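You operate a simulated robot arm through the tools that you are given. There is no shell and no other tool.

You are at the controls of a simulated two-armed robot. One attempt, no reset.

JOB
Set the doser to 0.15 L and run one stroke into the cup.
Fine: the cup rides in the pouch holder; bring the holder back to LOAD and leave the cup in it.

The check looks at the end state, three seconds after you hand in, the way a careful person would. Anything else that was tipped, shoved, dropped, spilled or broken makes it a failure.

ROBOT AND FRAMES
Two 7-joint arms with fingered hands on one trunk that stands fixed in place. Base frame: the origin is at the foot of the trunk, x ahead of it, y to its left, z up. Units: cm, rad, N and s.
The left shoulder is at [7.1, 12.5, 116.7], the right one opposite. With the tool pointing down near the work surface each hand reaches from about 44 to 80 cm from the base axis, measured 20 degrees to its own side. Payload 3.6 kg a hand.
Tool frame (each hand has its own): the origin (TCP) lies between the finger pads and is the grasp point; the fingertips stand 3 cm ahead of it; z points along the fingers, y is the line along which they close. The gripper opens to 10.4 cm; its body begins 3.5 cm behind the TCP. The gripper is a hand of 4 fingers: y runs from the thumb to the fingers, the wrist lies at [-1.5, -10.4, -17.8] in the tool frame, and closing takes about 1.5 s.
Orientation is that of the tool frame in the base frame, as [roll, pitch, yaw] about the fixed x, y, z axes, in that order (R = Rz(yaw) Ry(pitch) Rx(roll)). With the fingers straight down and the wrist toward the robot, the tool's x, y and z point along [0, 1, 0], [1, 0, 0] and [0, 0, -1] of the base frame.

CONTROLS
- The arms move only by the tool move_arm. It takes "left_rows", "right_rows" or both (then of equal length, played together; a hand with none holds still); each is a list of rows, each a list of 3 entries, a list of its own where there are three numbers: the turn, a rotation vector about the tool's x, y, z in rad, then the shift along the tool's x, y, z in cm, then the gripper command, from -1 (shut) to 1 (fully open), values between in proportion. In form: [[[wx, wy, wz], [tx, ty, tz], jaw], ...]. A call has 1 to 20 rows; each row is the pose to reach, as a shift and turn from the pose commanded when the call began, along the tool's axes at that moment. Each row takes 0.2 s and may step no farther than 5 cm and 0.15 rad from the row before; otherwise, or with a gripper value out of range, the whole call is refused. A pose out of reach is approached as far as the arm can. The call stops where the force on the tool passes 40 N (or 10 N more than at its start, if that is more) or the arm is blocked; 0.2 s more then pass. The fingers move at their own pace (about 7.2 cm/s each) and stop on an object; they squeeze with about 31 N. The grip force told is the motor's: it shows also when the fingers shut on nothing. Time passes only in rows, and 0.2 s behind the last, so rows that repeat a pose let the fingers close. It gives the time, the measured TCP pose, the force on the tool (base axes), the opening and the grip force at its end, in the units of the frame above (readings bear some noise), with the torque about the TCP (base axes, N m) and any sound that the robot's microphone picked up.
- Cameras (640 x 400 px; columns grow to the right, rows downward): "scene" is now at [17.88, 4.01, 134.9]; the picture's right is [0.43, -0.90, 0.00], its down [-0.12, -0.06, -0.99] and it looks along [0.89, 0.43, -0.13] (base axes); focal length 214 px, centre (320, 200). "left" rides on the left gripper at [-6.1, -9.2, -13] in its tool frame; the picture's right is [-0.81, -0.28, 0.52], its down [0.53, -0.71, 0.46] and it looks along [0.24, 0.64, 0.72] (tool axes); focal length 275 px, centre (320, 200). "right" rides on the right gripper at [6.1, -9.2, -13.1] in its tool frame; the picture's right is [-0.81, 0.28, -0.52], its down [-0.53, -0.71, 0.45] and it looks along [-0.24, 0.64, 0.72] (tool axes); focal length 275 px, centre (320, 200). There is no depth. A picture from a camera that has moved, and an enlarged one, comes with that camera's place and axes in the base frame and with its lens.
- get_image(camera): a new picture of that camera. It takes no simulated time.
- move_column(by): moves the trunk up (or, below 0, down) by that many cm; the arms and the scene camera ride with it, the base frame stays. It gives what a move gives, with no picture.
- set_grasp(shape, hand): the hand has 4 fingers and takes this shape, open, in about a second: jaw (thumb against the fingers, like two jaws); tri (thumb and two fingers); tip (a fingertip pinch); poke (one finger out to press); point (the index stretched); flat (the hand flat); cup (the hand cupped); fist (a fist). The gripper value then closes the fingers along that shape, each until it touches; the sizes above hold for jaw. It gives what a move gives, with no picture.
- head_to(pan, tilt): turns the head with the scene camera to pan (to the left, within 1.396 rad either way) and tilt (down, from -0.506 to 1.204), counted from straight ahead of the robot (the tilt from the chest, where the trunk bows). It gives what a move gives.
- inspect(camera, box): a new picture of the part [left, top, right, bottom] of that camera's present view, enlarged. It takes no simulated time.
- close_job(): hands the job in; it is judged then, once.

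Places have to be worked out from the pictures, the camera data and where the tool is seen. Open the grippers and draw the arms clear of the work before you hand the job in, unless the task says otherwise.

The tools are called after ">>>" as name(argument=value, ...) on one line, values as JSON. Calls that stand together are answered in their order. move_arm: Moves the arms, as the interface text tells. Its arguments: {"type":"object","properties":{"left_rows":{"type":"array","items":{"type":"array"}},"right_rows":{"type":"array","items":{"type":"array"}}},"required":[]} The other tools are called the same way: move_column (by) moves the trunk up or down; set_grasp (shape, hand) gives the hand a shape; head_to (pan, tilt) turns the head that bears the scene camera; get_image (camera) takes a picture; inspect (camera, box) takes an enlarged picture of a part of a camera's view; close_job () hands the job in.

At the start:

```text
t: 0.0
left_ee_pos: [29.28, 35.59, 134.79]
left_ee_rot: [-3.141, 0.0, 1.573]
left_wrist_force: [-0.6, 0.5, -0.2]
left_torque: [-0.02, 0.0, -0.01]
left_grip_width: 10.34
left_grasp_force: 0.0
left_shape: jaw
right_ee_pos: [35.41, 2.98, 133.87]
right_ee_rot: [-3.141, 0.002, 1.568]
right_wrist_force: [-0.1, 0.6, -0.1]
right_torque: [0.03, 0.0, 0.05]
right_grip_width: 10.35
right_grasp_force: 0.0
right_shape: jaw
trunk travel left (down, up): [-40.0, 13.6]
head pan, tilt (commanded): [0.524, 0.45]
```

scene: 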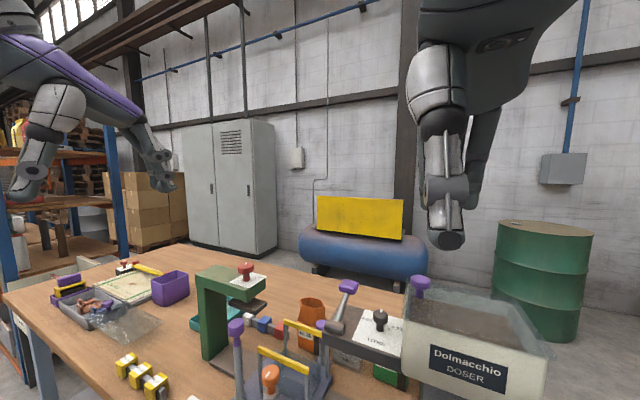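
right: 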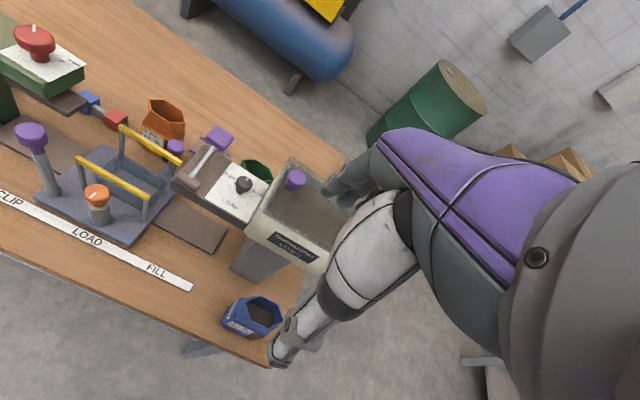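
left: 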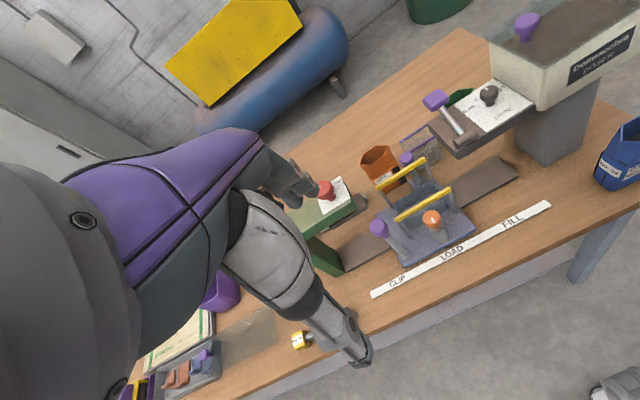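

I start by looking over the bench with the head camera turned down, before moving anything.

>>> head_to(pan=0.1, tilt=0.8)

>>> inspect(camera="right", box=[0, 60, 340, 360])

>>> inspect(camera="left", box=[280, 0, 640, 320])

```text
t: 0.9
left_ee_pos: [29.2, 35.65, 134.77]
left_ee_rot: [-3.14, 0.002, 1.571]
left_wrist_force: [-0.8, 1.1, -0.1]
left_torque: [0.02, -0.02, 0.0]
left_grip_width: 10.38
left_grasp_force: 0.0
left_shape: jaw
right_ee_pos: [35.48, 2.92, 133.78]
right_ee_rot: [-3.135, 0.0, 1.565]
right_wrist_force: [-0.8, 0.2, -0.1]
right_torque: [-0.05, 0.0, 0.01]
right_grip_width: 10.39
right_grasp_force: 0.1
right_shape: jaw
trunk travel left (down, up): [-40.0, 13.6]
head pan, tilt (commanded): [0.099, 0.799]
```

```text
1.33 times, centred on (170, 210) of right
camera zoom: at [26.58, 8.86, 146.91], right [0.27, -0.81, 0.51], down [-0.72, -0.53, -0.45], along [0.64, -0.24, -0.73], focal length 367 px, centre (520, 187)
```

zoom: 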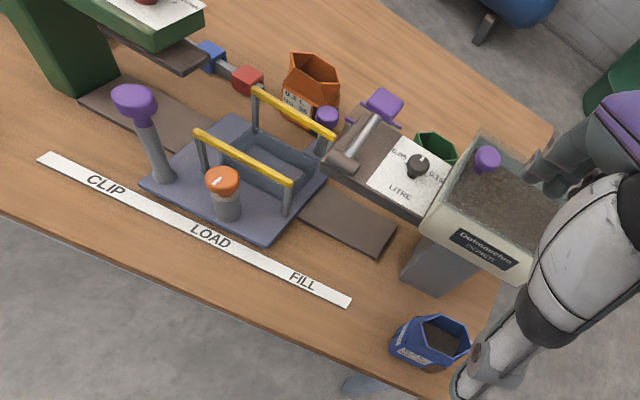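

```text
1.25 times, centred on (460, 160) of left
camera zoom: at [20.19, 29.53, 147.86], right [-0.27, -0.81, -0.52], down [-0.71, 0.53, -0.46], along [0.64, 0.24, -0.72], focal length 344 px, centre (145, 250)
```

zoom: 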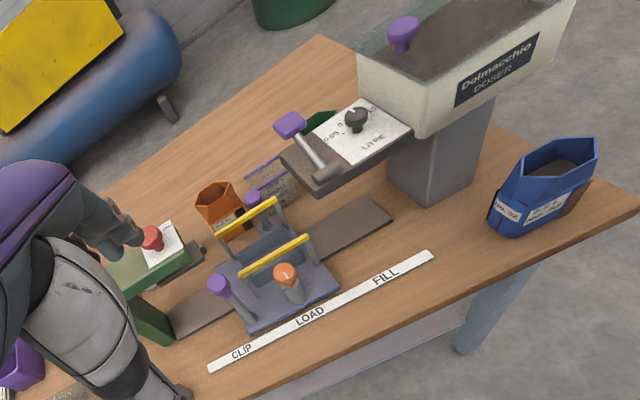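

The bench shows a slide rail (CLIP/LOAD/FILL), a holder with an orange knob and purple handle, and a doser with a selector knob. I take the head camera's view for detail.

>>> get_image(camera="scene")

>>> inspect(camera="right", box=[160, 120, 340, 240])

>>> inspect(camera="left", box=[340, 60, 560, 280])

```text
taken
camera scene: at [18.74, 1.43, 134.36], right [0.15, -0.99, 0.0], down [-0.18, -0.03, -0.98], along [0.97, 0.15, -0.19], focal length 214 px, centre (320, 200)
```

scene: 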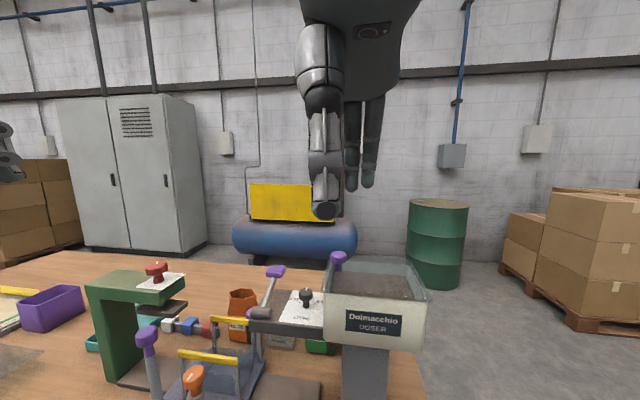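

```text
3.33 times, centred on (250, 180) of right
camera zoom: at [26.58, 8.86, 146.91], right [0.27, -0.81, 0.51], down [-0.72, -0.53, -0.45], along [0.64, -0.24, -0.73], focal length 918 px, centre (553, 267)
```

zoom: 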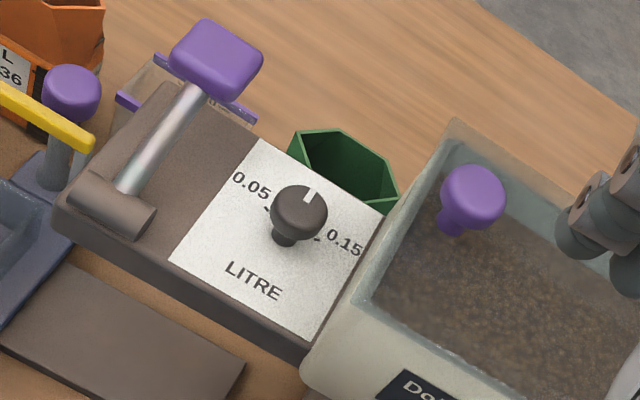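

```text
1.82 times, centred on (450, 170) of left
camera zoom: at [20.19, 29.53, 147.86], right [-0.27, -0.81, -0.52], down [-0.71, 0.53, -0.46], along [0.64, 0.24, -0.72], focal length 500 px, centre (84, 254)
```

zoom: 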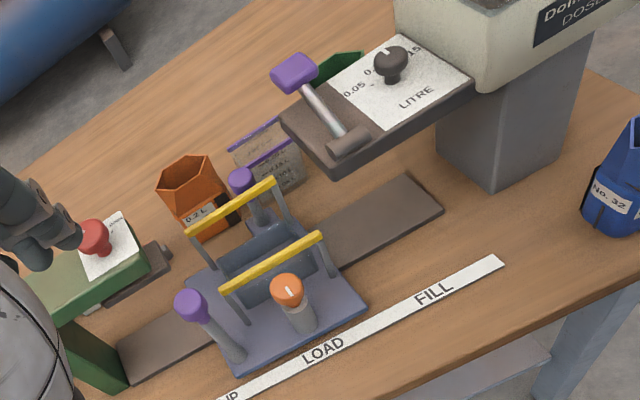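

The head had not finished turning; I repeat the head command with more tilt and look again.

>>> head_to(pan=0.1, tilt=1.1)

>>> get_image(camera="scene")

```text
t: 1.7
left_ee_pos: [29.23, 35.67, 134.75]
left_ee_rot: [-3.139, 0.001, 1.572]
left_wrist_force: [-0.2, 0.0, 0.2]
left_torque: [0.0, 0.02, 0.02]
left_grip_width: 10.37
left_grasp_force: 0.0
left_shape: jaw
right_ee_pos: [35.59, 2.74, 133.75]
right_ee_rot: [-3.137, -0.001, 1.566]
right_wrist_force: [0.5, -0.4, -1.0]
right_torque: [0.01, 0.0, 0.01]
right_grip_width: 10.38
right_grasp_force: 0.1
right_shape: jaw
trunk travel left (down, up): [-40.0, 13.6]
head pan, tilt (commanded): [0.099, 1.1]
```

```text
taken
camera scene: at [18.75, 1.43, 134.34], right [0.15, -0.99, 0.0], down [-0.18, -0.03, -0.98], along [0.97, 0.15, -0.19], focal length 214 px, centre (320, 200)
```

scene: 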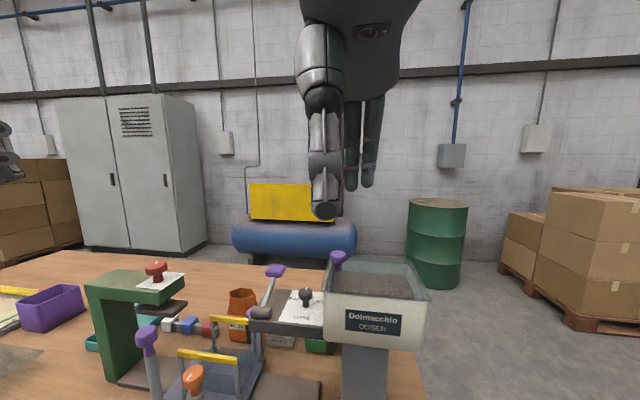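

The head tilt seems limited, so I look closely with the hand cameras' zoom at the containers and holder.

>>> inspect(camera="right", box=[20, 90, 200, 250])

>>> inspect(camera="left", box=[340, 130, 480, 270])

>>> inspect(camera="scene", box=[60, 240, 440, 400])

>>> inspect(camera="right", box=[190, 260, 310, 360])

>>> inspect(camera="left", box=[100, 280, 340, 400])

```text
2.50 times, centred on (110, 170) of right
camera zoom: at [26.62, 8.89, 146.87], right [0.27, -0.81, 0.51], down [-0.72, -0.53, -0.45], along [0.64, -0.25, -0.73], focal length 688 px, centre (845, 275)
```

zoom: 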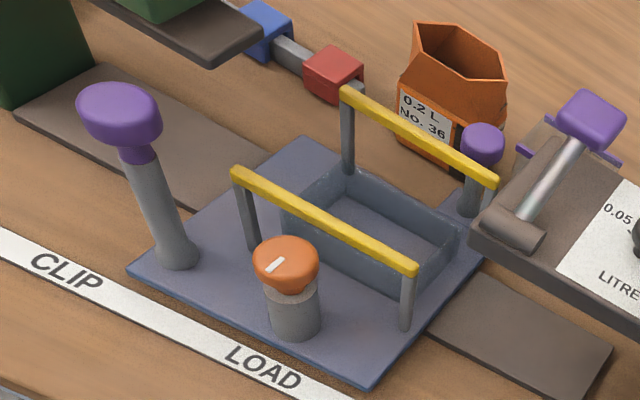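

```text
2.86 times, centred on (410, 200) of left
camera zoom: at [20.19, 29.55, 147.85], right [-0.27, -0.81, -0.52], down [-0.71, 0.53, -0.46], along [0.64, 0.24, -0.72], focal length 786 px, centre (63, 200)
```

zoom: 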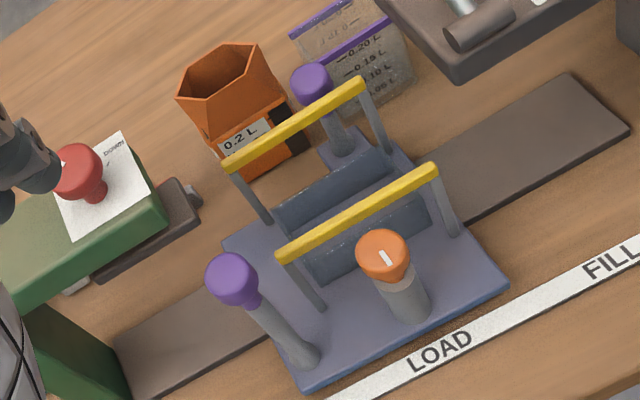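

```text
1.68 times, centred on (250, 320) of scene
camera zoom: at [18.75, 1.43, 134.34], right [0.15, -0.99, 0.0], down [-0.18, -0.03, -0.98], along [0.97, 0.15, -0.19], focal length 361 px, centre (438, -2)
```

zoom: 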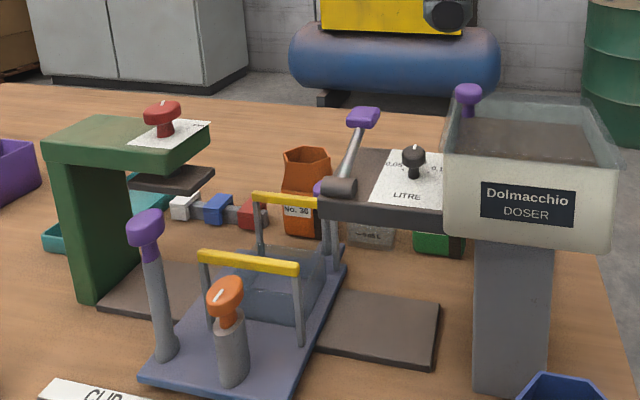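

```text
4.00 times, centred on (250, 310) of right
camera zoom: at [26.62, 8.89, 146.87], right [0.27, -0.81, 0.51], down [-0.72, -0.53, -0.45], along [0.64, -0.25, -0.73], focal length 1101 px, centre (600, -240)
```

zoom: 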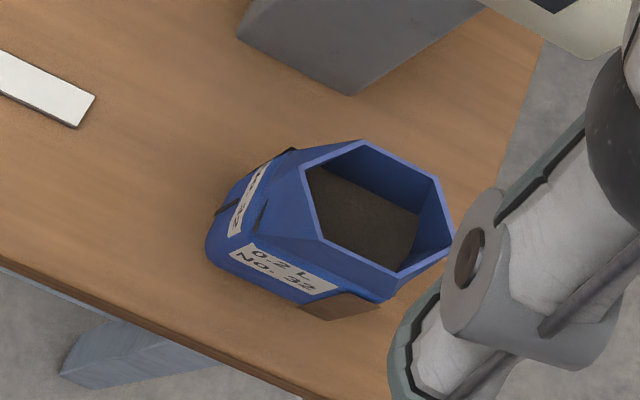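

```text
2.67 times, centred on (220, 340) of left
camera zoom: at [20.19, 29.55, 147.85], right [-0.27, -0.81, -0.52], down [-0.71, 0.53, -0.46], along [0.64, 0.24, -0.72], focal length 734 px, centre (587, -173)
```

zoom: 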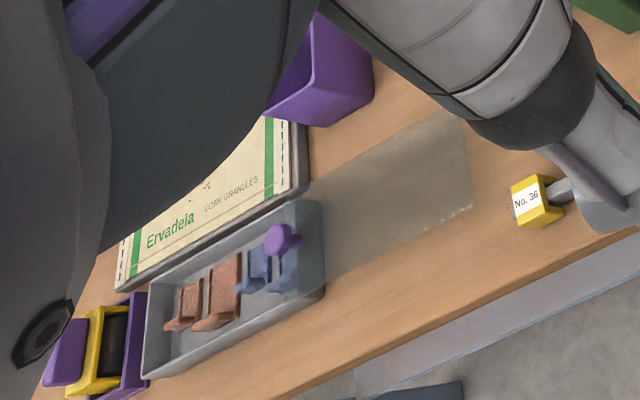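

The measuring cup (clear, graduated 0.05–0.20 L, purple rims) stands at about (65.6, 19.3), rim z≈96. The holder is at LOAD (y≈26.7), and the doser knob is at about (52.6, 9.5, 110.7). I bring the left hand in over the holder for a closer look and move the right hand back a little.

>>> move_arm(left_rows=[[[0, 0, 0], [-1.1, 2.0, 2.1], 1], [[0, 0, 0], [-2.2, 4.0, 4.2], 1], [[0, 0, 0], [-3.3, 5.9, 6.3], 1], [[0, 0, 0], [-4.4, 7.9, 8.4], 1], [[0, 0, 0], [-5.5, 9.9, 10.5], 1], [[0, 0, 0], [-6.6, 11.9, 12.6], 1], [[0, 0, 0], [-7.7, 13.8, 14.7], 1], [[0, 0, 0], [-8.7, 15.8, 16.8], 1]])

>>> get_image(camera="left")

>>> get_image(camera="right")

```text
t: 3.5
left_ee_pos: [45.26, 26.89, 117.98]
left_ee_rot: [3.142, 0.0, 1.573]
left_wrist_force: [0.4, -0.3, -0.7]
left_torque: [0.02, 0.05, 0.01]
left_grip_width: 10.37
left_grasp_force: 0.1
left_shape: jaw
right_ee_pos: [35.68, 2.77, 133.73]
right_ee_rot: [-3.135, -0.003, 1.564]
right_wrist_force: [0.0, -1.0, 0.2]
right_torque: [-0.03, 0.04, -0.02]
right_grip_width: 10.36
right_grasp_force: 0.1
right_shape: jaw
trunk travel left (down, up): [-40.0, 13.6]
head pan, tilt (commanded): [0.099, 1.1]
```

```text
taken
camera left: at [36.14, 20.82, 131.06], right [-0.27, -0.81, -0.52], down [-0.71, 0.53, -0.46], along [0.64, 0.24, -0.72], focal length 275 px, centre (320, 200)
```

left: 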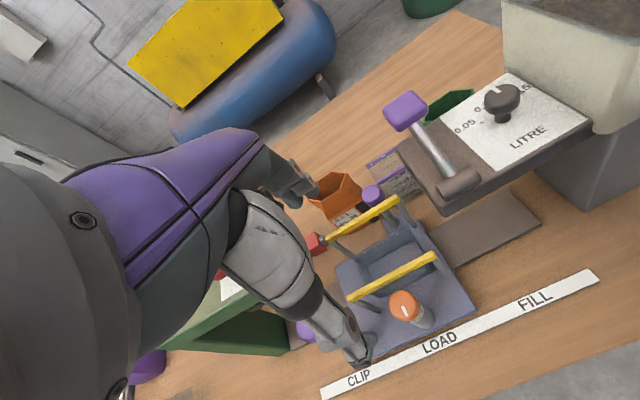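

```text
taken
camera right: at [26.7, 8.88, 146.84], right [0.27, -0.81, 0.51], down [-0.72, -0.53, -0.45], along [0.64, -0.25, -0.73], focal length 275 px, centre (320, 200)
```

right: 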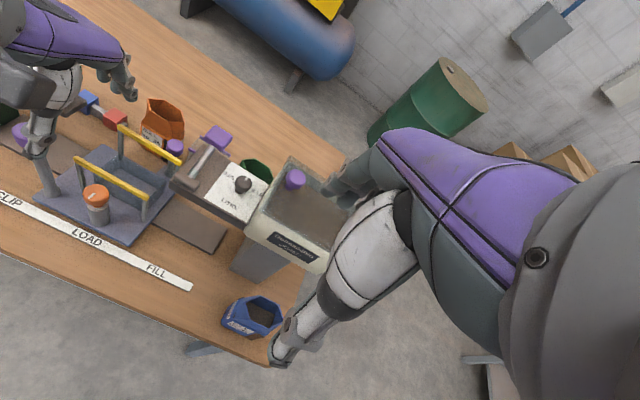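

Zooming into the left camera's new view for the cup, lever, selector scale and holder.

>>> inspect(camera="left", box=[350, 60, 490, 220])

>>> inspect(camera="left", box=[430, 60, 610, 200])

>>> inspect(camera="left", box=[310, 180, 500, 370])

>>> inspect(camera="right", box=[170, 120, 340, 260])

```text
2.50 times, centred on (420, 140) of left
camera zoom: at [36.14, 20.82, 131.06], right [-0.27, -0.81, -0.52], down [-0.71, 0.53, -0.46], along [0.64, 0.24, -0.72], focal length 688 px, centre (70, 350)
```

zoom: 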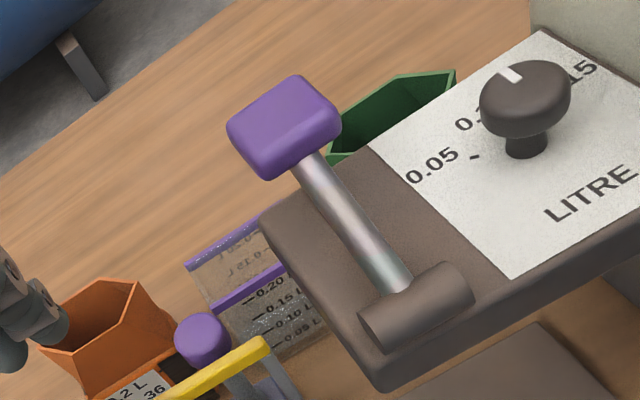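

```text
2.86 times, centred on (520, 130) of left
camera zoom: at [36.14, 20.82, 131.06], right [-0.27, -0.81, -0.52], down [-0.71, 0.53, -0.46], along [0.64, 0.24, -0.72], focal length 786 px, centre (-251, 400)
```

zoom: 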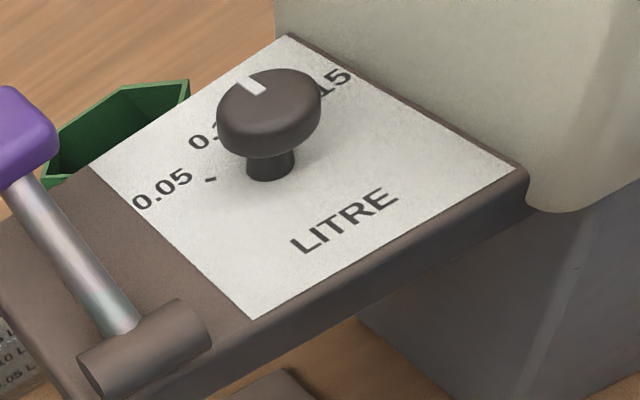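

```text
2.11 times, centred on (405, 275) of left
camera zoom: at [36.14, 20.82, 131.06], right [-0.27, -0.81, -0.52], down [-0.71, 0.53, -0.46], along [0.64, 0.24, -0.72], focal length 580 px, centre (141, 42)
```

zoom: 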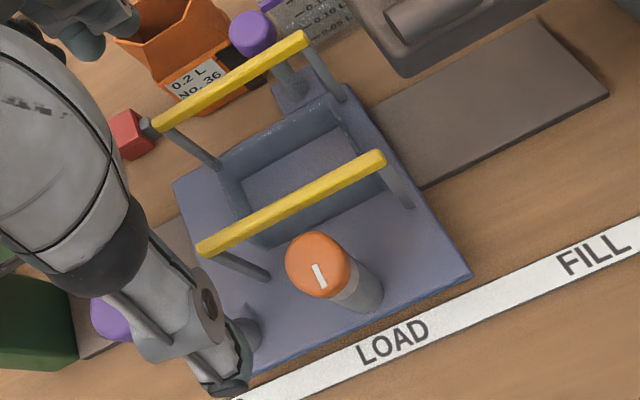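

```text
2.86 times, centred on (255, 190) of right
camera zoom: at [26.7, 8.88, 146.84], right [0.27, -0.81, 0.51], down [-0.72, -0.53, -0.45], along [0.64, -0.25, -0.73], focal length 786 px, centre (506, 229)
```

zoom: 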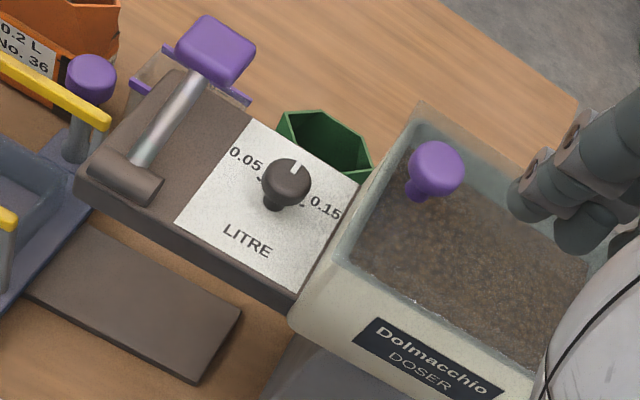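

The dial pointer sits near 0.10 (pointing ahead), with 0.15 about 45° clockwise toward the hopper; the lever (purple block at ~(56.2, 16.1, 112.5)) pivots on a y-shaft at ~(50, 16, 108.5). I will try the left hand's tip shape and see what it looks like.

>>> set_grasp(hand="left", shape="tip")

>>> get_image(camera="left")

>>> inspect(camera="right", box=[0, 0, 180, 220])

>>> get_image(camera="scene")

```text
t: 4.4
left_ee_pos: [45.15, 27.02, 118.14]
left_ee_rot: [-3.141, 0.0, 1.574]
left_wrist_force: [-0.4, -0.1, 0.1]
left_torque: [-0.01, -0.02, 0.0]
left_grip_width: 10.37
left_grasp_force: 0.0
left_shape: tip
right_ee_pos: [35.58, 2.86, 133.87]
right_ee_rot: [-3.138, -0.002, 1.566]
right_wrist_force: [0.3, -0.2, 0.0]
right_torque: [0.03, -0.02, -0.02]
right_grip_width: 10.4
right_grasp_force: 0.1
right_shape: jaw
trunk travel left (down, up): [-40.0, 13.6]
head pan, tilt (commanded): [0.099, 1.1]
```

```text
taken
camera left: at [36.05, 20.86, 131.11], right [-0.27, -0.81, -0.52], down [-0.71, 0.53, -0.46], along [0.64, 0.24, -0.72], focal length 275 px, centre (320, 200)
```

left: 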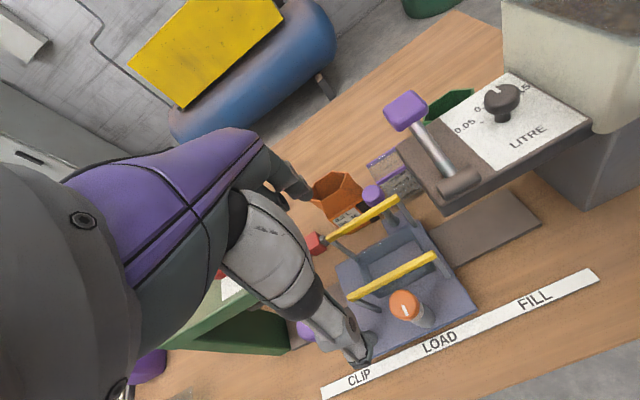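

```text
1.82 times, centred on (90, 110) of right
camera zoom: at [26.62, 8.9, 146.85], right [0.27, -0.81, 0.52], down [-0.72, -0.53, -0.45], along [0.64, -0.25, -0.73], focal length 500 px, centre (738, 364)
```

zoom: 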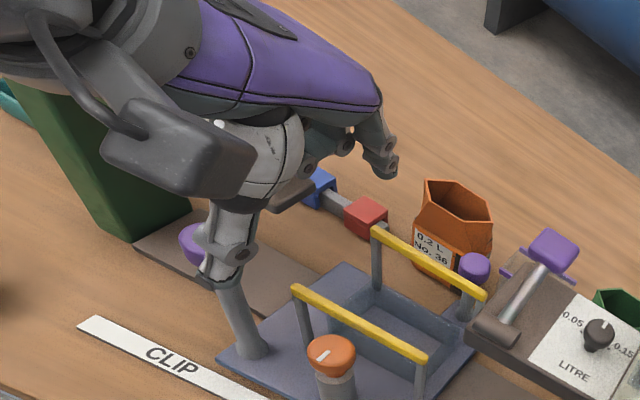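

```text
taken
camera scene: at [18.77, 1.38, 134.35], right [0.15, -0.99, 0.0], down [-0.18, -0.03, -0.98], along [0.97, 0.15, -0.19], focal length 214 px, centre (320, 200)
```

scene: 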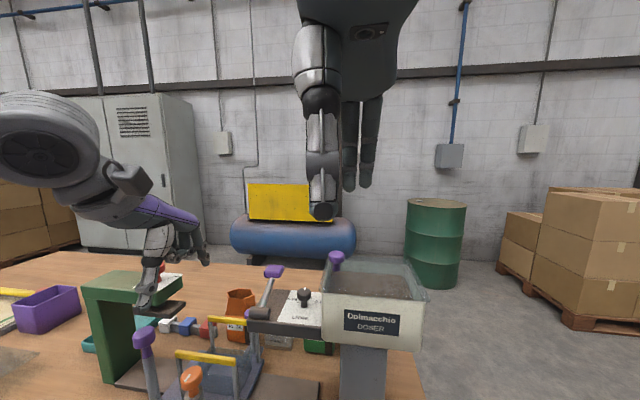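

I close the tip pinch in free air to see where the fingertips meet relative to the tool.

>>> move_arm(left_rows=[[[0, 0, 0], [0, 0, 0], -0.7], [[0, 0, 0], [0, 0, 0], -0.7], [[0, 0, 0], [0, 0, 0], -0.7], [[0, 0, 0], [0, 0, 0], -0.7], [[0, 0, 0], [0, 0, 0], -0.7], [[0, 0, 0], [0, 0, 0], -0.7], [[0, 0, 0], [0, 0, 0], -0.7]])

>>> get_image(camera="left")

>>> inspect(camera="right", box=[0, 0, 180, 220])

>>> inspect(camera="scene", box=[0, 80, 260, 360])

```text
t: 6.0
left_ee_pos: [45.22, 26.89, 118.09]
left_ee_rot: [3.141, 0.003, 1.572]
left_wrist_force: [-0.2, 0.2, -0.4]
left_torque: [-0.01, -0.02, -0.03]
left_grip_width: 1.57
left_grasp_force: 0.0
left_shape: tip
right_ee_pos: [35.71, 2.73, 133.82]
right_ee_rot: [-3.136, -0.001, 1.567]
right_wrist_force: [-0.3, 0.8, 0.5]
right_torque: [0.03, 0.0, 0.03]
right_grip_width: 10.37
right_grasp_force: 0.1
right_shape: jaw
trunk travel left (down, up): [-40.0, 13.6]
head pan, tilt (commanded): [0.099, 1.1]
```

```text
taken
camera left: at [36.05, 20.85, 131.1], right [-0.27, -0.81, -0.52], down [-0.71, 0.53, -0.46], along [0.64, 0.24, -0.72], focal length 275 px, centre (320, 200)
```

left: 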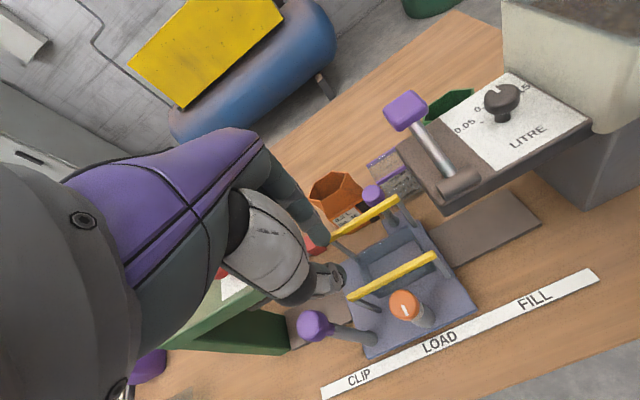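

```text
1.82 times, centred on (90, 110) of right
camera zoom: at [26.6, 8.9, 146.84], right [0.27, -0.81, 0.52], down [-0.72, -0.53, -0.45], along [0.64, -0.25, -0.73], focal length 500 px, centre (738, 364)
```

zoom: 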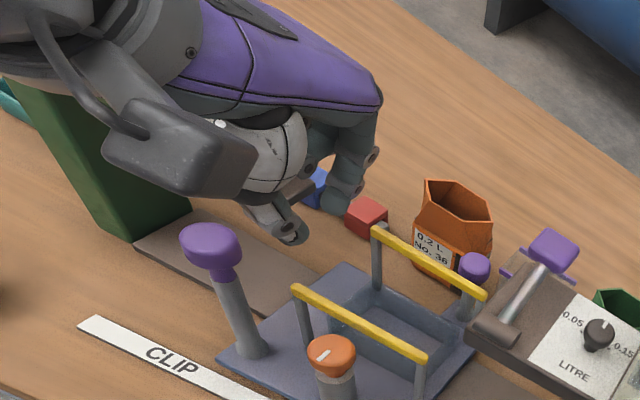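

```text
1.43 times, centred on (130, 220) of scene
camera zoom: at [18.76, 1.35, 134.35], right [0.14, -0.99, 0.0], down [-0.18, -0.03, -0.98], along [0.97, 0.14, -0.19], focal length 306 px, centre (591, 171)
```

zoom: 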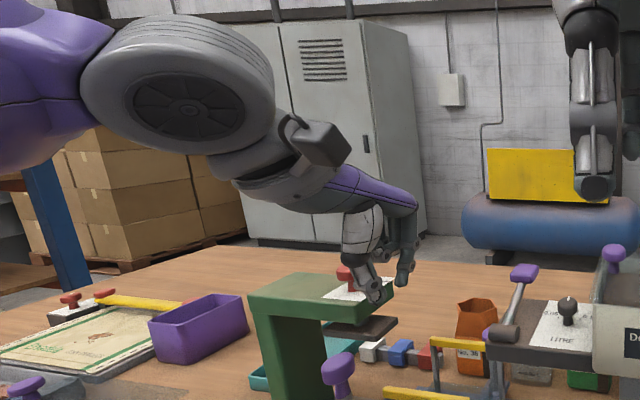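

The pinch meets about 3 cm ahead of the TCP on the tool axis, which suits the knob. The right arm would be in the way of the left wrist, so I swing it off to the right first while opening the left pinch halfway.

>>> move_arm(right_rows=[[[0, 0, 0], [-4, -0.5, 0], 1], [[0, 0, 0], [-8, -1, 0], 1], [[0, 0, 0], [-12, -1.5, 0], 1], [[0, 0, 0], [-16, -2, 0], 1], [[0, 0, 0], [-20, -2, 0], 1], [[0, 0, 0], [-24, -2, 0], 1], [[0, 0, 0], [-27, -2, 0], 1]], left_rows=[[[0, 0, 0], [0, 0, 0], 0.2], [[0, 0, 0], [0, 0, 0], 0.2], [[0, 0, 0], [0, 0, 0], 0.2], [[0, 0, 0], [0, 0, 0], 0.2], [[0, 0, 0], [0, 0, 0], 0.2], [[0, 0, 0], [0, 0, 0], 0.2], [[0, 0, 0], [0, 0, 0], 0.2]])

>>> get_image(camera="scene")

>>> get_image(camera="right")

```text
t: 6.8
left_ee_pos: [45.3, 26.82, 117.97]
left_ee_rot: [3.141, 0.0, 1.571]
left_wrist_force: [-0.3, -0.6, -0.2]
left_torque: [0.0, 0.03, -0.01]
left_grip_width: 6.2
left_grasp_force: 0.1
left_shape: tip
right_ee_pos: [34.84, -8.6, 133.03]
right_ee_rot: [-3.13, 0.013, 1.538]
right_wrist_force: [34.4, 12.4, -20.1]
right_torque: [-3.26, 3.04, -3.83]
right_grip_width: 10.39
right_grasp_force: 0.0
right_shape: jaw
trunk travel left (down, up): [-40.0, 13.6]
head pan, tilt (commanded): [0.099, 1.1]
stopped in row 4 (right hand): the force on the tool passed its limit at 81 N (the readings are from after the stop); the commanded pose is now the measured one
```

```text
taken
camera scene: at [18.95, 0.52, 132.97], right [0.06, -1.0, 0.0], down [-0.33, -0.02, -0.94], along [0.94, 0.06, -0.33], focal length 214 px, centre (320, 200)
```

scene: 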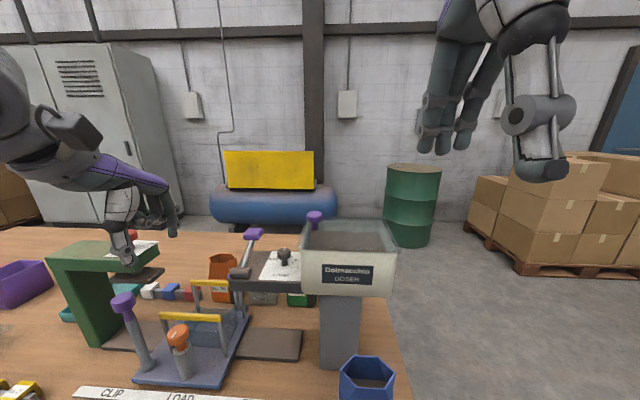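

```text
taken
camera right: at [26.1, -2.05, 146.18], right [0.26, -0.81, 0.52], down [-0.74, -0.51, -0.44], along [0.63, -0.27, -0.73], focal length 275 px, centre (320, 200)
```

right: 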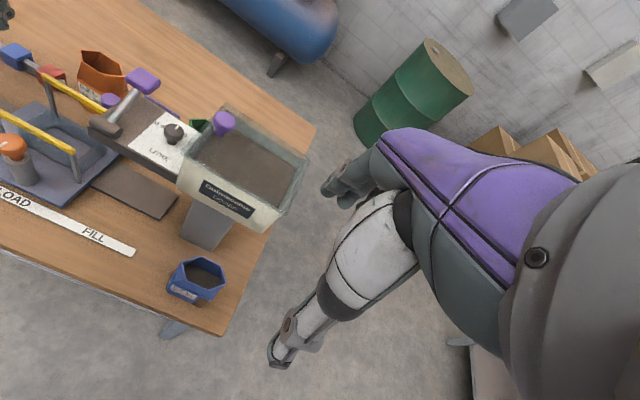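

The right hand's wrist was against the head (which explains the stuck tilt); now there are 40 N on it. I ease the right hand forward, away from the head, and look.

>>> move_arm(right_rows=[[[0, 0, 0], [-0.5, 1.5, 0], 1], [[0, 0, 0], [-1, 3, 0], 1], [[0, 0, 0], [-1.5, 4.5, 0], 1], [[0, 0, 0], [-2, 6, 0], 1]])

>>> get_image(camera="scene")

```text
t: 7.8
left_ee_pos: [45.27, 26.91, 118.05]
left_ee_rot: [3.141, 0.0, 1.573]
left_wrist_force: [0.0, 0.2, -0.8]
left_torque: [0.0, 0.0, 0.03]
left_grip_width: 6.2
left_grasp_force: 0.0
left_shape: tip
right_ee_pos: [40.52, -10.47, 133.59]
right_ee_rot: [-3.14, 0.005, 1.552]
right_wrist_force: [0.1, -0.6, 0.0]
right_torque: [-0.02, -0.01, -0.01]
right_grip_width: 10.39
right_grasp_force: 0.0
right_shape: jaw
trunk travel left (down, up): [-40.0, 13.6]
head pan, tilt (commanded): [0.099, 1.1]
```

```text
taken
camera scene: at [15.98, 0.65, 126.77], right [0.1, -1.0, 0.0], down [-0.88, -0.09, -0.46], along [0.46, 0.05, -0.89], focal length 214 px, centre (320, 200)
```

scene: 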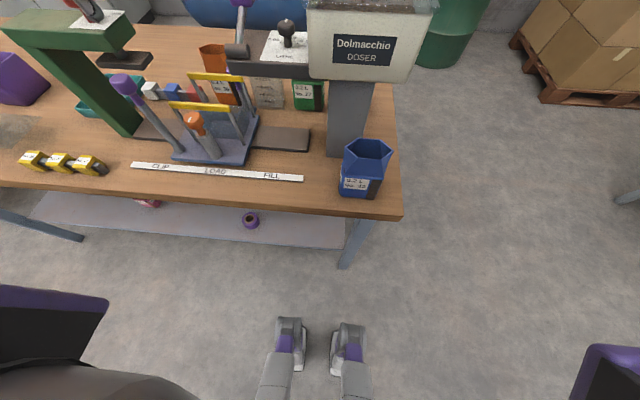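

Force is gone and the head now tilts freely. I move the right hand farther out to the right, then set the head to a middle tilt.

>>> move_arm(right_rows=[[[0, 0, 0], [-3, 0, 0], 1], [[0, 0, 0], [-6, 0, 0], 1], [[0, 0, 0], [-9, 0, 0], 1], [[0, 0, 0], [-12, 0, 0], 1], [[0, 0, 0], [-15, 0, 0], 1]])

>>> head_to(pan=0.25, tilt=0.6)

>>> get_image(camera="scene")

```text
t: 9.0
left_ee_pos: [45.08, 26.88, 118.01]
left_ee_rot: [3.141, 0.0, 1.574]
left_wrist_force: [-0.2, -0.5, 0.9]
left_torque: [0.05, 0.01, -0.01]
left_grip_width: 6.19
left_grasp_force: 0.1
left_shape: tip
right_ee_pos: [40.0, -25.65, 133.48]
right_ee_rot: [-3.136, 0.009, 1.55]
right_wrist_force: [-0.4, 0.6, 0.5]
right_torque: [-0.01, 0.02, 0.02]
right_grip_width: 10.39
right_grasp_force: 0.2
right_shape: jaw
trunk travel left (down, up): [-40.0, 13.6]
head pan, tilt (commanded): [0.099, 1.1]
```

```text
t: 9.9
left_ee_pos: [45.12, 26.86, 118.04]
left_ee_rot: [-3.141, -0.001, 1.573]
left_wrist_force: [-0.7, -0.5, 0.6]
left_torque: [-0.01, 0.05, 0.01]
left_grip_width: 6.2
left_grasp_force: 0.1
left_shape: tip
right_ee_pos: [40.14, -25.64, 133.49]
right_ee_rot: [-3.136, 0.007, 1.548]
right_wrist_force: [-0.2, 0.4, 0.9]
right_torque: [0.02, 0.01, -0.02]
right_grip_width: 10.38
right_grasp_force: 0.1
right_shape: jaw
trunk travel left (down, up): [-40.0, 13.6]
head pan, tilt (commanded): [0.25, 0.6]
```

```text
taken
camera scene: at [18.12, 2.18, 130.54], right [0.25, -0.97, 0.0], down [-0.55, -0.14, -0.82], along [0.8, 0.2, -0.57], focal length 214 px, centre (320, 200)
```

scene: 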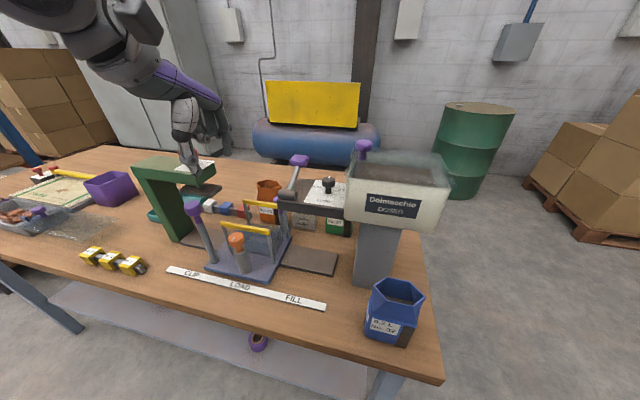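

Now I have a proper overview; zooming in on the doser, holder and cup.

>>> inspect(camera="scene", box=[260, 120, 460, 280])

>>> inspect(camera="scene", box=[170, 160, 350, 300])

>>> inspect(camera="right", box=[0, 0, 320, 300])

```text
2.50 times, centred on (360, 200) of scene
camera zoom: at [18.12, 2.18, 130.54], right [0.25, -0.97, 0.0], down [-0.55, -0.14, -0.82], along [0.8, 0.2, -0.57], focal length 536 px, centre (220, 200)
```

zoom: 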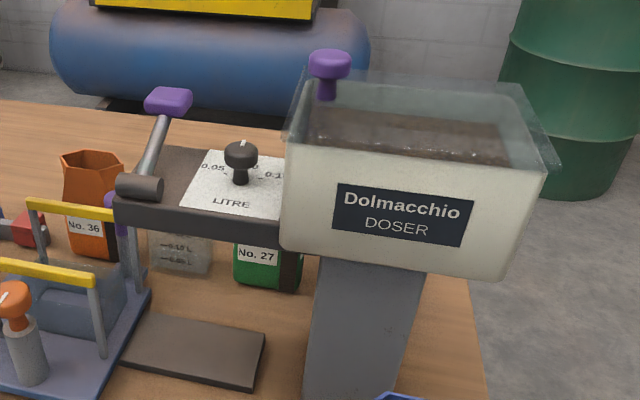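

```text
2.86 times, centred on (260, 230) of scene
camera zoom: at [18.12, 2.18, 130.54], right [0.25, -0.97, 0.0], down [-0.55, -0.14, -0.82], along [0.8, 0.2, -0.57], focal length 613 px, centre (491, 114)
```

zoom: 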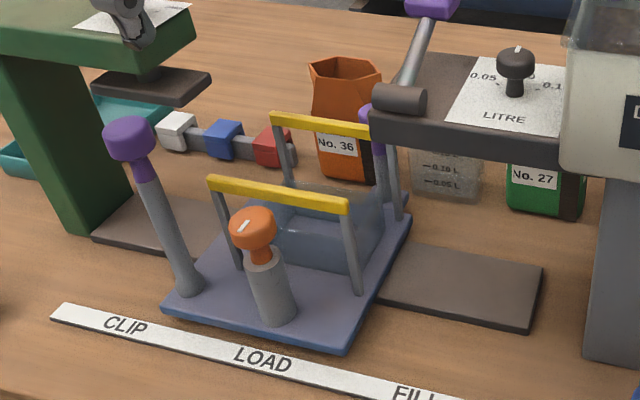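

```text
1.33 times, centred on (160, 150) of right
camera zoom: at [31.21, -19.14, 146.57], right [0.26, -0.81, 0.52], down [-0.73, -0.52, -0.45], along [0.64, -0.26, -0.73], focal length 367 px, centre (533, 267)
```

zoom: 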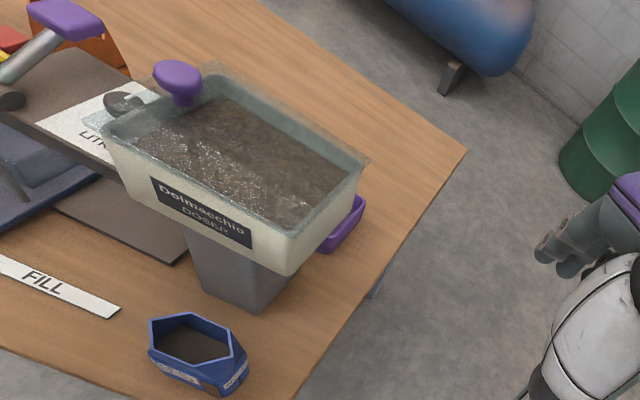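

I take a closer look at the hopper's purple knob, the spout underside and the items behind the doser.

>>> inspect(camera="right", box=[40, 20, 200, 160])

>>> inspect(camera="left", box=[480, 0, 640, 140])

>>> inspect(camera="scene", box=[340, 130, 460, 220])

```text
2.86 times, centred on (120, 90) of right
camera zoom: at [31.21, -19.14, 146.57], right [0.26, -0.81, 0.52], down [-0.73, -0.52, -0.45], along [0.64, -0.26, -0.73], focal length 786 px, centre (891, 514)
```

zoom: 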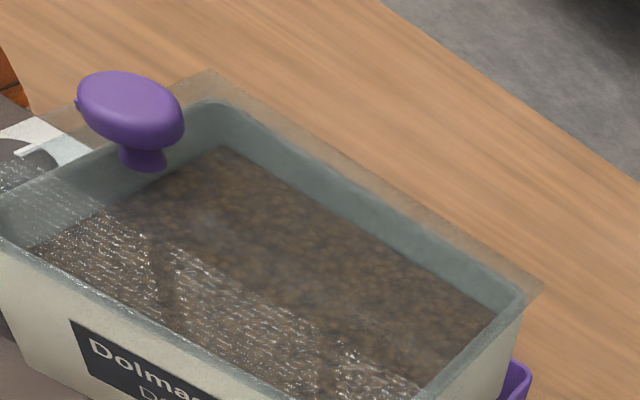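

```text
2.86 times, centred on (560, 70) of left
camera zoom: at [36.05, 20.85, 131.1], right [-0.27, -0.81, -0.52], down [-0.71, 0.53, -0.46], along [0.64, 0.24, -0.72], focal length 786 px, centre (-366, 571)
```

zoom: 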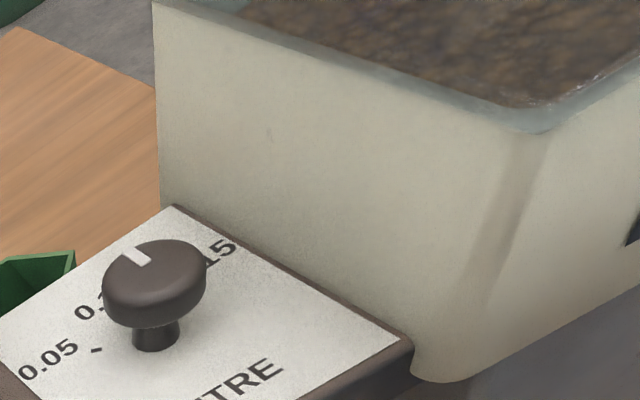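

```text
4.44 times, centred on (400, 175) of scene
camera zoom: at [18.12, 2.18, 130.54], right [0.25, -0.97, 0.0], down [-0.55, -0.14, -0.82], along [0.8, 0.2, -0.57], focal length 953 px, centre (-36, 311)
```

zoom: 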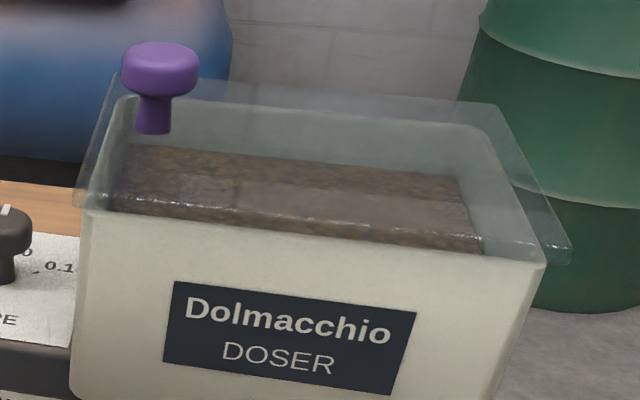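

The hopper has a clear loose lid with the purple knob (left edge y≈5.7, z≈114.7) – not to be touched. I bring the left pinch, slightly pre-turned, above the selector knob at about (52.8, 9.4).

>>> move_arm(left_rows=[[[0, 0, 0], [0, 0, -4], 0.2], [[0, 0, -0.05], [-4.5, 1.9, -4], 0.2], [[0, 0, -0.1], [-9, 3.9, -4], 0.2], [[0, 0, -0.15], [-13.5, 5.8, -4], 0.2], [[0, 0, -0.2], [-17.5, 7.7, -4], 0.2], [[0, 0, -0.2], [-17.5, 7.7, -2], 0.2]])

>>> get_image(camera="left")

>>> get_image(camera="scene")

>>> inspect(camera="right", box=[0, 0, 200, 160])

```text
t: 11.3
left_ee_pos: [52.92, 9.36, 120.21]
left_ee_rot: [3.141, 0.002, 1.774]
left_wrist_force: [-0.2, -0.7, -0.2]
left_torque: [0.0, 0.01, 0.03]
left_grip_width: 6.2
left_grasp_force: 0.1
left_shape: tip
left hand out of reach, approached as far as the arm can: row 5
right_ee_pos: [39.85, -25.49, 133.56]
right_ee_rot: [-3.138, 0.007, 1.548]
right_wrist_force: [0.2, -0.6, -0.9]
right_torque: [0.01, -0.03, -0.02]
right_grip_width: 10.4
right_grasp_force: 0.0
right_shape: jaw
trunk travel left (down, up): [-40.0, 13.6]
head pan, tilt (commanded): [0.25, 0.6]
```

```text
taken
camera left: at [45.15, 1.63, 133.27], right [-0.1, -0.85, -0.52], down [-0.8, 0.38, -0.46], along [0.58, 0.37, -0.72], focal length 275 px, centre (320, 200)
```

left: 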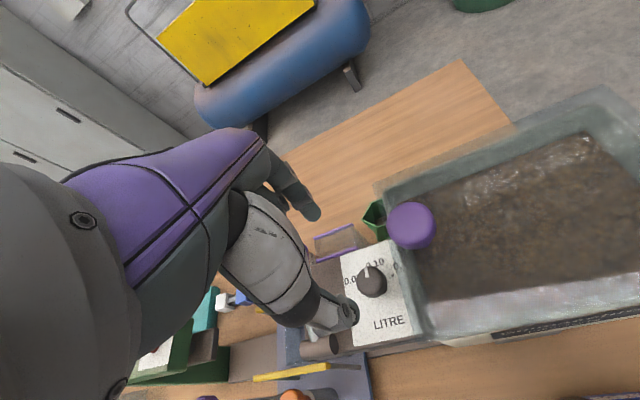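

```text
taken
camera scene: at [17.96, 2.19, 130.58], right [0.25, -0.97, 0.0], down [-0.55, -0.14, -0.83], along [0.8, 0.2, -0.56], focal length 214 px, centre (320, 200)
```

scene: 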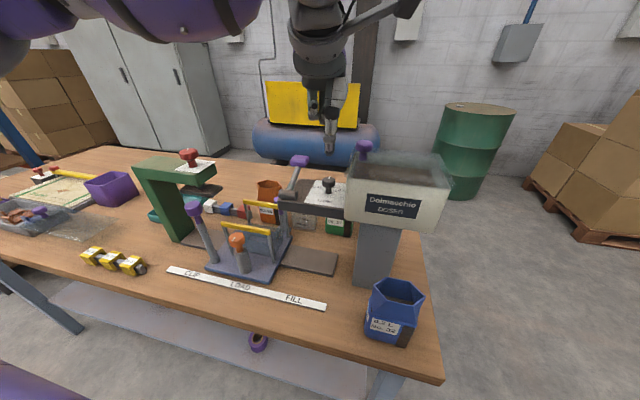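

```text
2.50 times, centred on (100, 80) of right
camera zoom: at [31.03, -19.15, 146.62], right [0.26, -0.81, 0.52], down [-0.73, -0.52, -0.45], along [0.64, -0.26, -0.73], focal length 688 px, centre (870, 500)
```

zoom: 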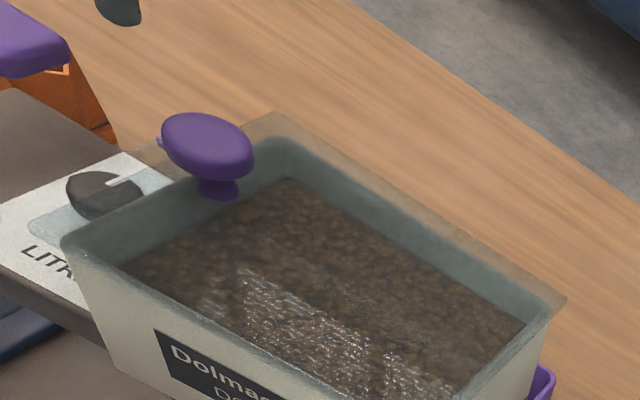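

The knob appears at (52.9, 9.5), right under the pinch. I zoom in on the dial from here to read the scale and pointer angle.

>>> inspect(camera="left", box=[330, 230, 430, 350])

>>> inspect(camera="scene", box=[280, 80, 400, 220])

```text
3.33 times, centred on (380, 290) of left
camera zoom: at [45.15, 1.63, 133.27], right [-0.1, -0.85, -0.52], down [-0.8, 0.38, -0.46], along [0.58, 0.37, -0.72], focal length 918 px, centre (120, -100)
```

zoom: 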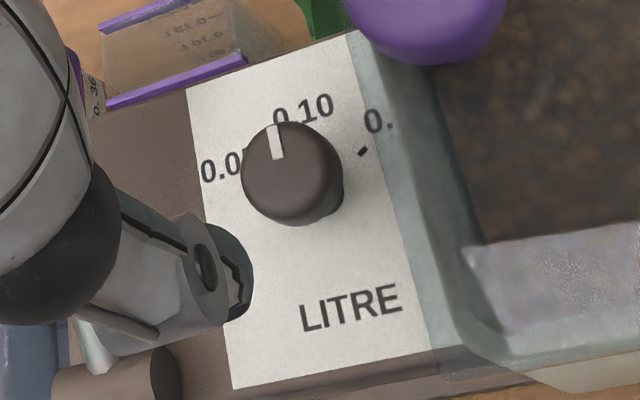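

```text
2.86 times, centred on (340, 150) of scene
camera zoom: at [17.96, 2.19, 130.58], right [0.25, -0.97, 0.0], down [-0.55, -0.14, -0.83], along [0.8, 0.2, -0.56], focal length 613 px, centre (263, 343)
```

zoom: 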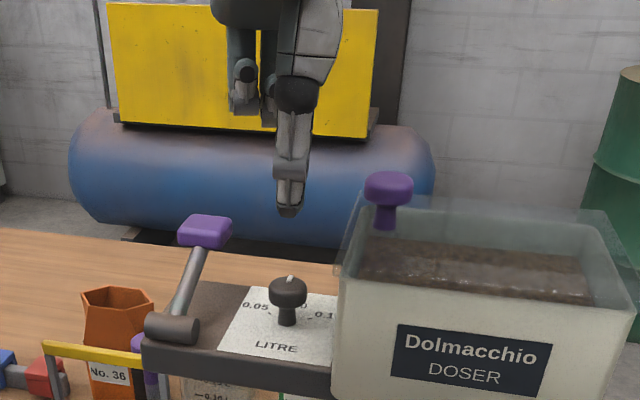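

Pointer is exactly at 0.10 (toward +x); the 0.15 tick lies about 50° clockwise from above. I turn back to yaw 1.57 for clearance from the lever block and lower the open pinch around the knob.

>>> move_arm(left_rows=[[[0, 0, 0.1], [0, 0, 0], 0.2], [[0, 0, 0.2], [0, 0, 0], 0.2], [[0, 0, 0.2], [0, 0, 2.5], 0.2], [[0, 0, 0.2], [0, 0, 4.5], 0.2], [[0, 0, 0.2], [0, 0, 6], 0.2], [[0, 0, 0.2], [0, 0, 7], 0.2], [[0, 0, 0.2], [0, 0, 7.6], 0.2]])

>>> get_image(camera="left")

>>> inspect(camera="scene", box=[260, 80, 420, 240])

>>> inspect(camera="right", box=[0, 0, 160, 130])

```text
t: 12.9
left_ee_pos: [52.8, 9.49, 112.43]
left_ee_rot: [3.141, 0.0, 1.571]
left_wrist_force: [0.6, -0.3, -0.2]
left_torque: [0.0, 0.03, 0.04]
left_grip_width: 6.2
left_grasp_force: 0.0
left_shape: tip
right_ee_pos: [40.13, -25.42, 133.55]
right_ee_rot: [-3.136, 0.008, 1.548]
right_wrist_force: [0.5, -0.6, -0.1]
right_torque: [0.02, 0.02, -0.02]
right_grip_width: 10.37
right_grasp_force: 0.1
right_shape: jaw
trunk travel left (down, up): [-40.0, 13.6]
head pan, tilt (commanded): [0.25, 0.6]
```

```text
taken
camera left: at [43.74, 3.39, 125.45], right [-0.27, -0.81, -0.52], down [-0.71, 0.53, -0.46], along [0.64, 0.24, -0.72], focal length 275 px, centre (320, 200)
```

left: 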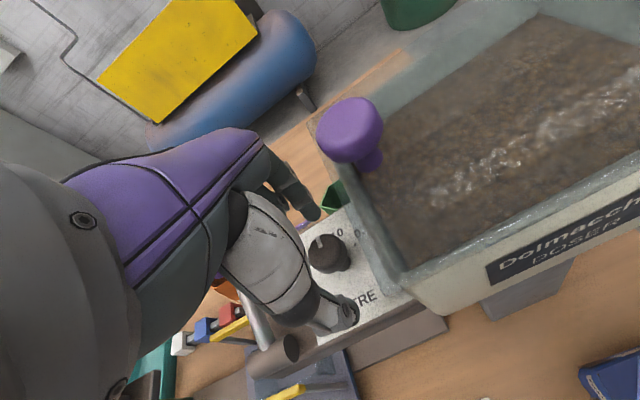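

```text
2.50 times, centred on (340, 160) of scene
camera zoom: at [18.13, 2.19, 130.55], right [0.25, -0.97, 0.0], down [-0.55, -0.14, -0.83], along [0.8, 0.2, -0.57], focal length 536 px, centre (270, 300)
```

zoom: 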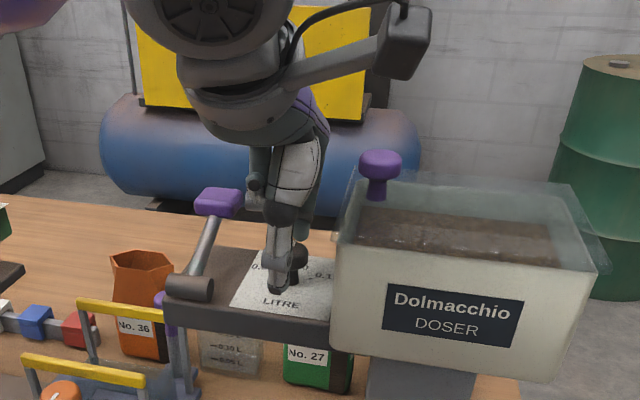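

```text
3.08 times, centred on (80, 65) of right
camera zoom: at [31.23, -19.16, 146.57], right [0.26, -0.81, 0.52], down [-0.73, -0.52, -0.45], along [0.64, -0.26, -0.73], focal length 847 px, centre (1058, 615)
```

zoom: 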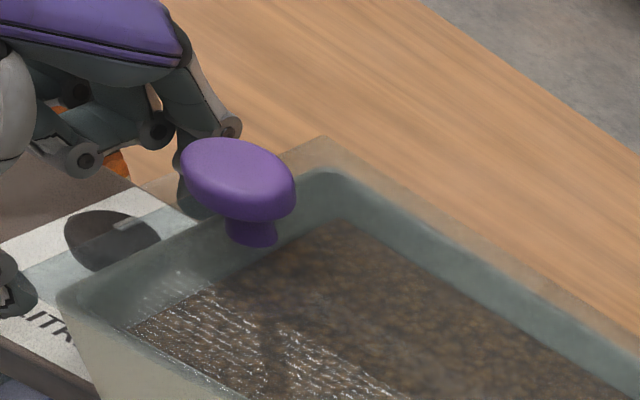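

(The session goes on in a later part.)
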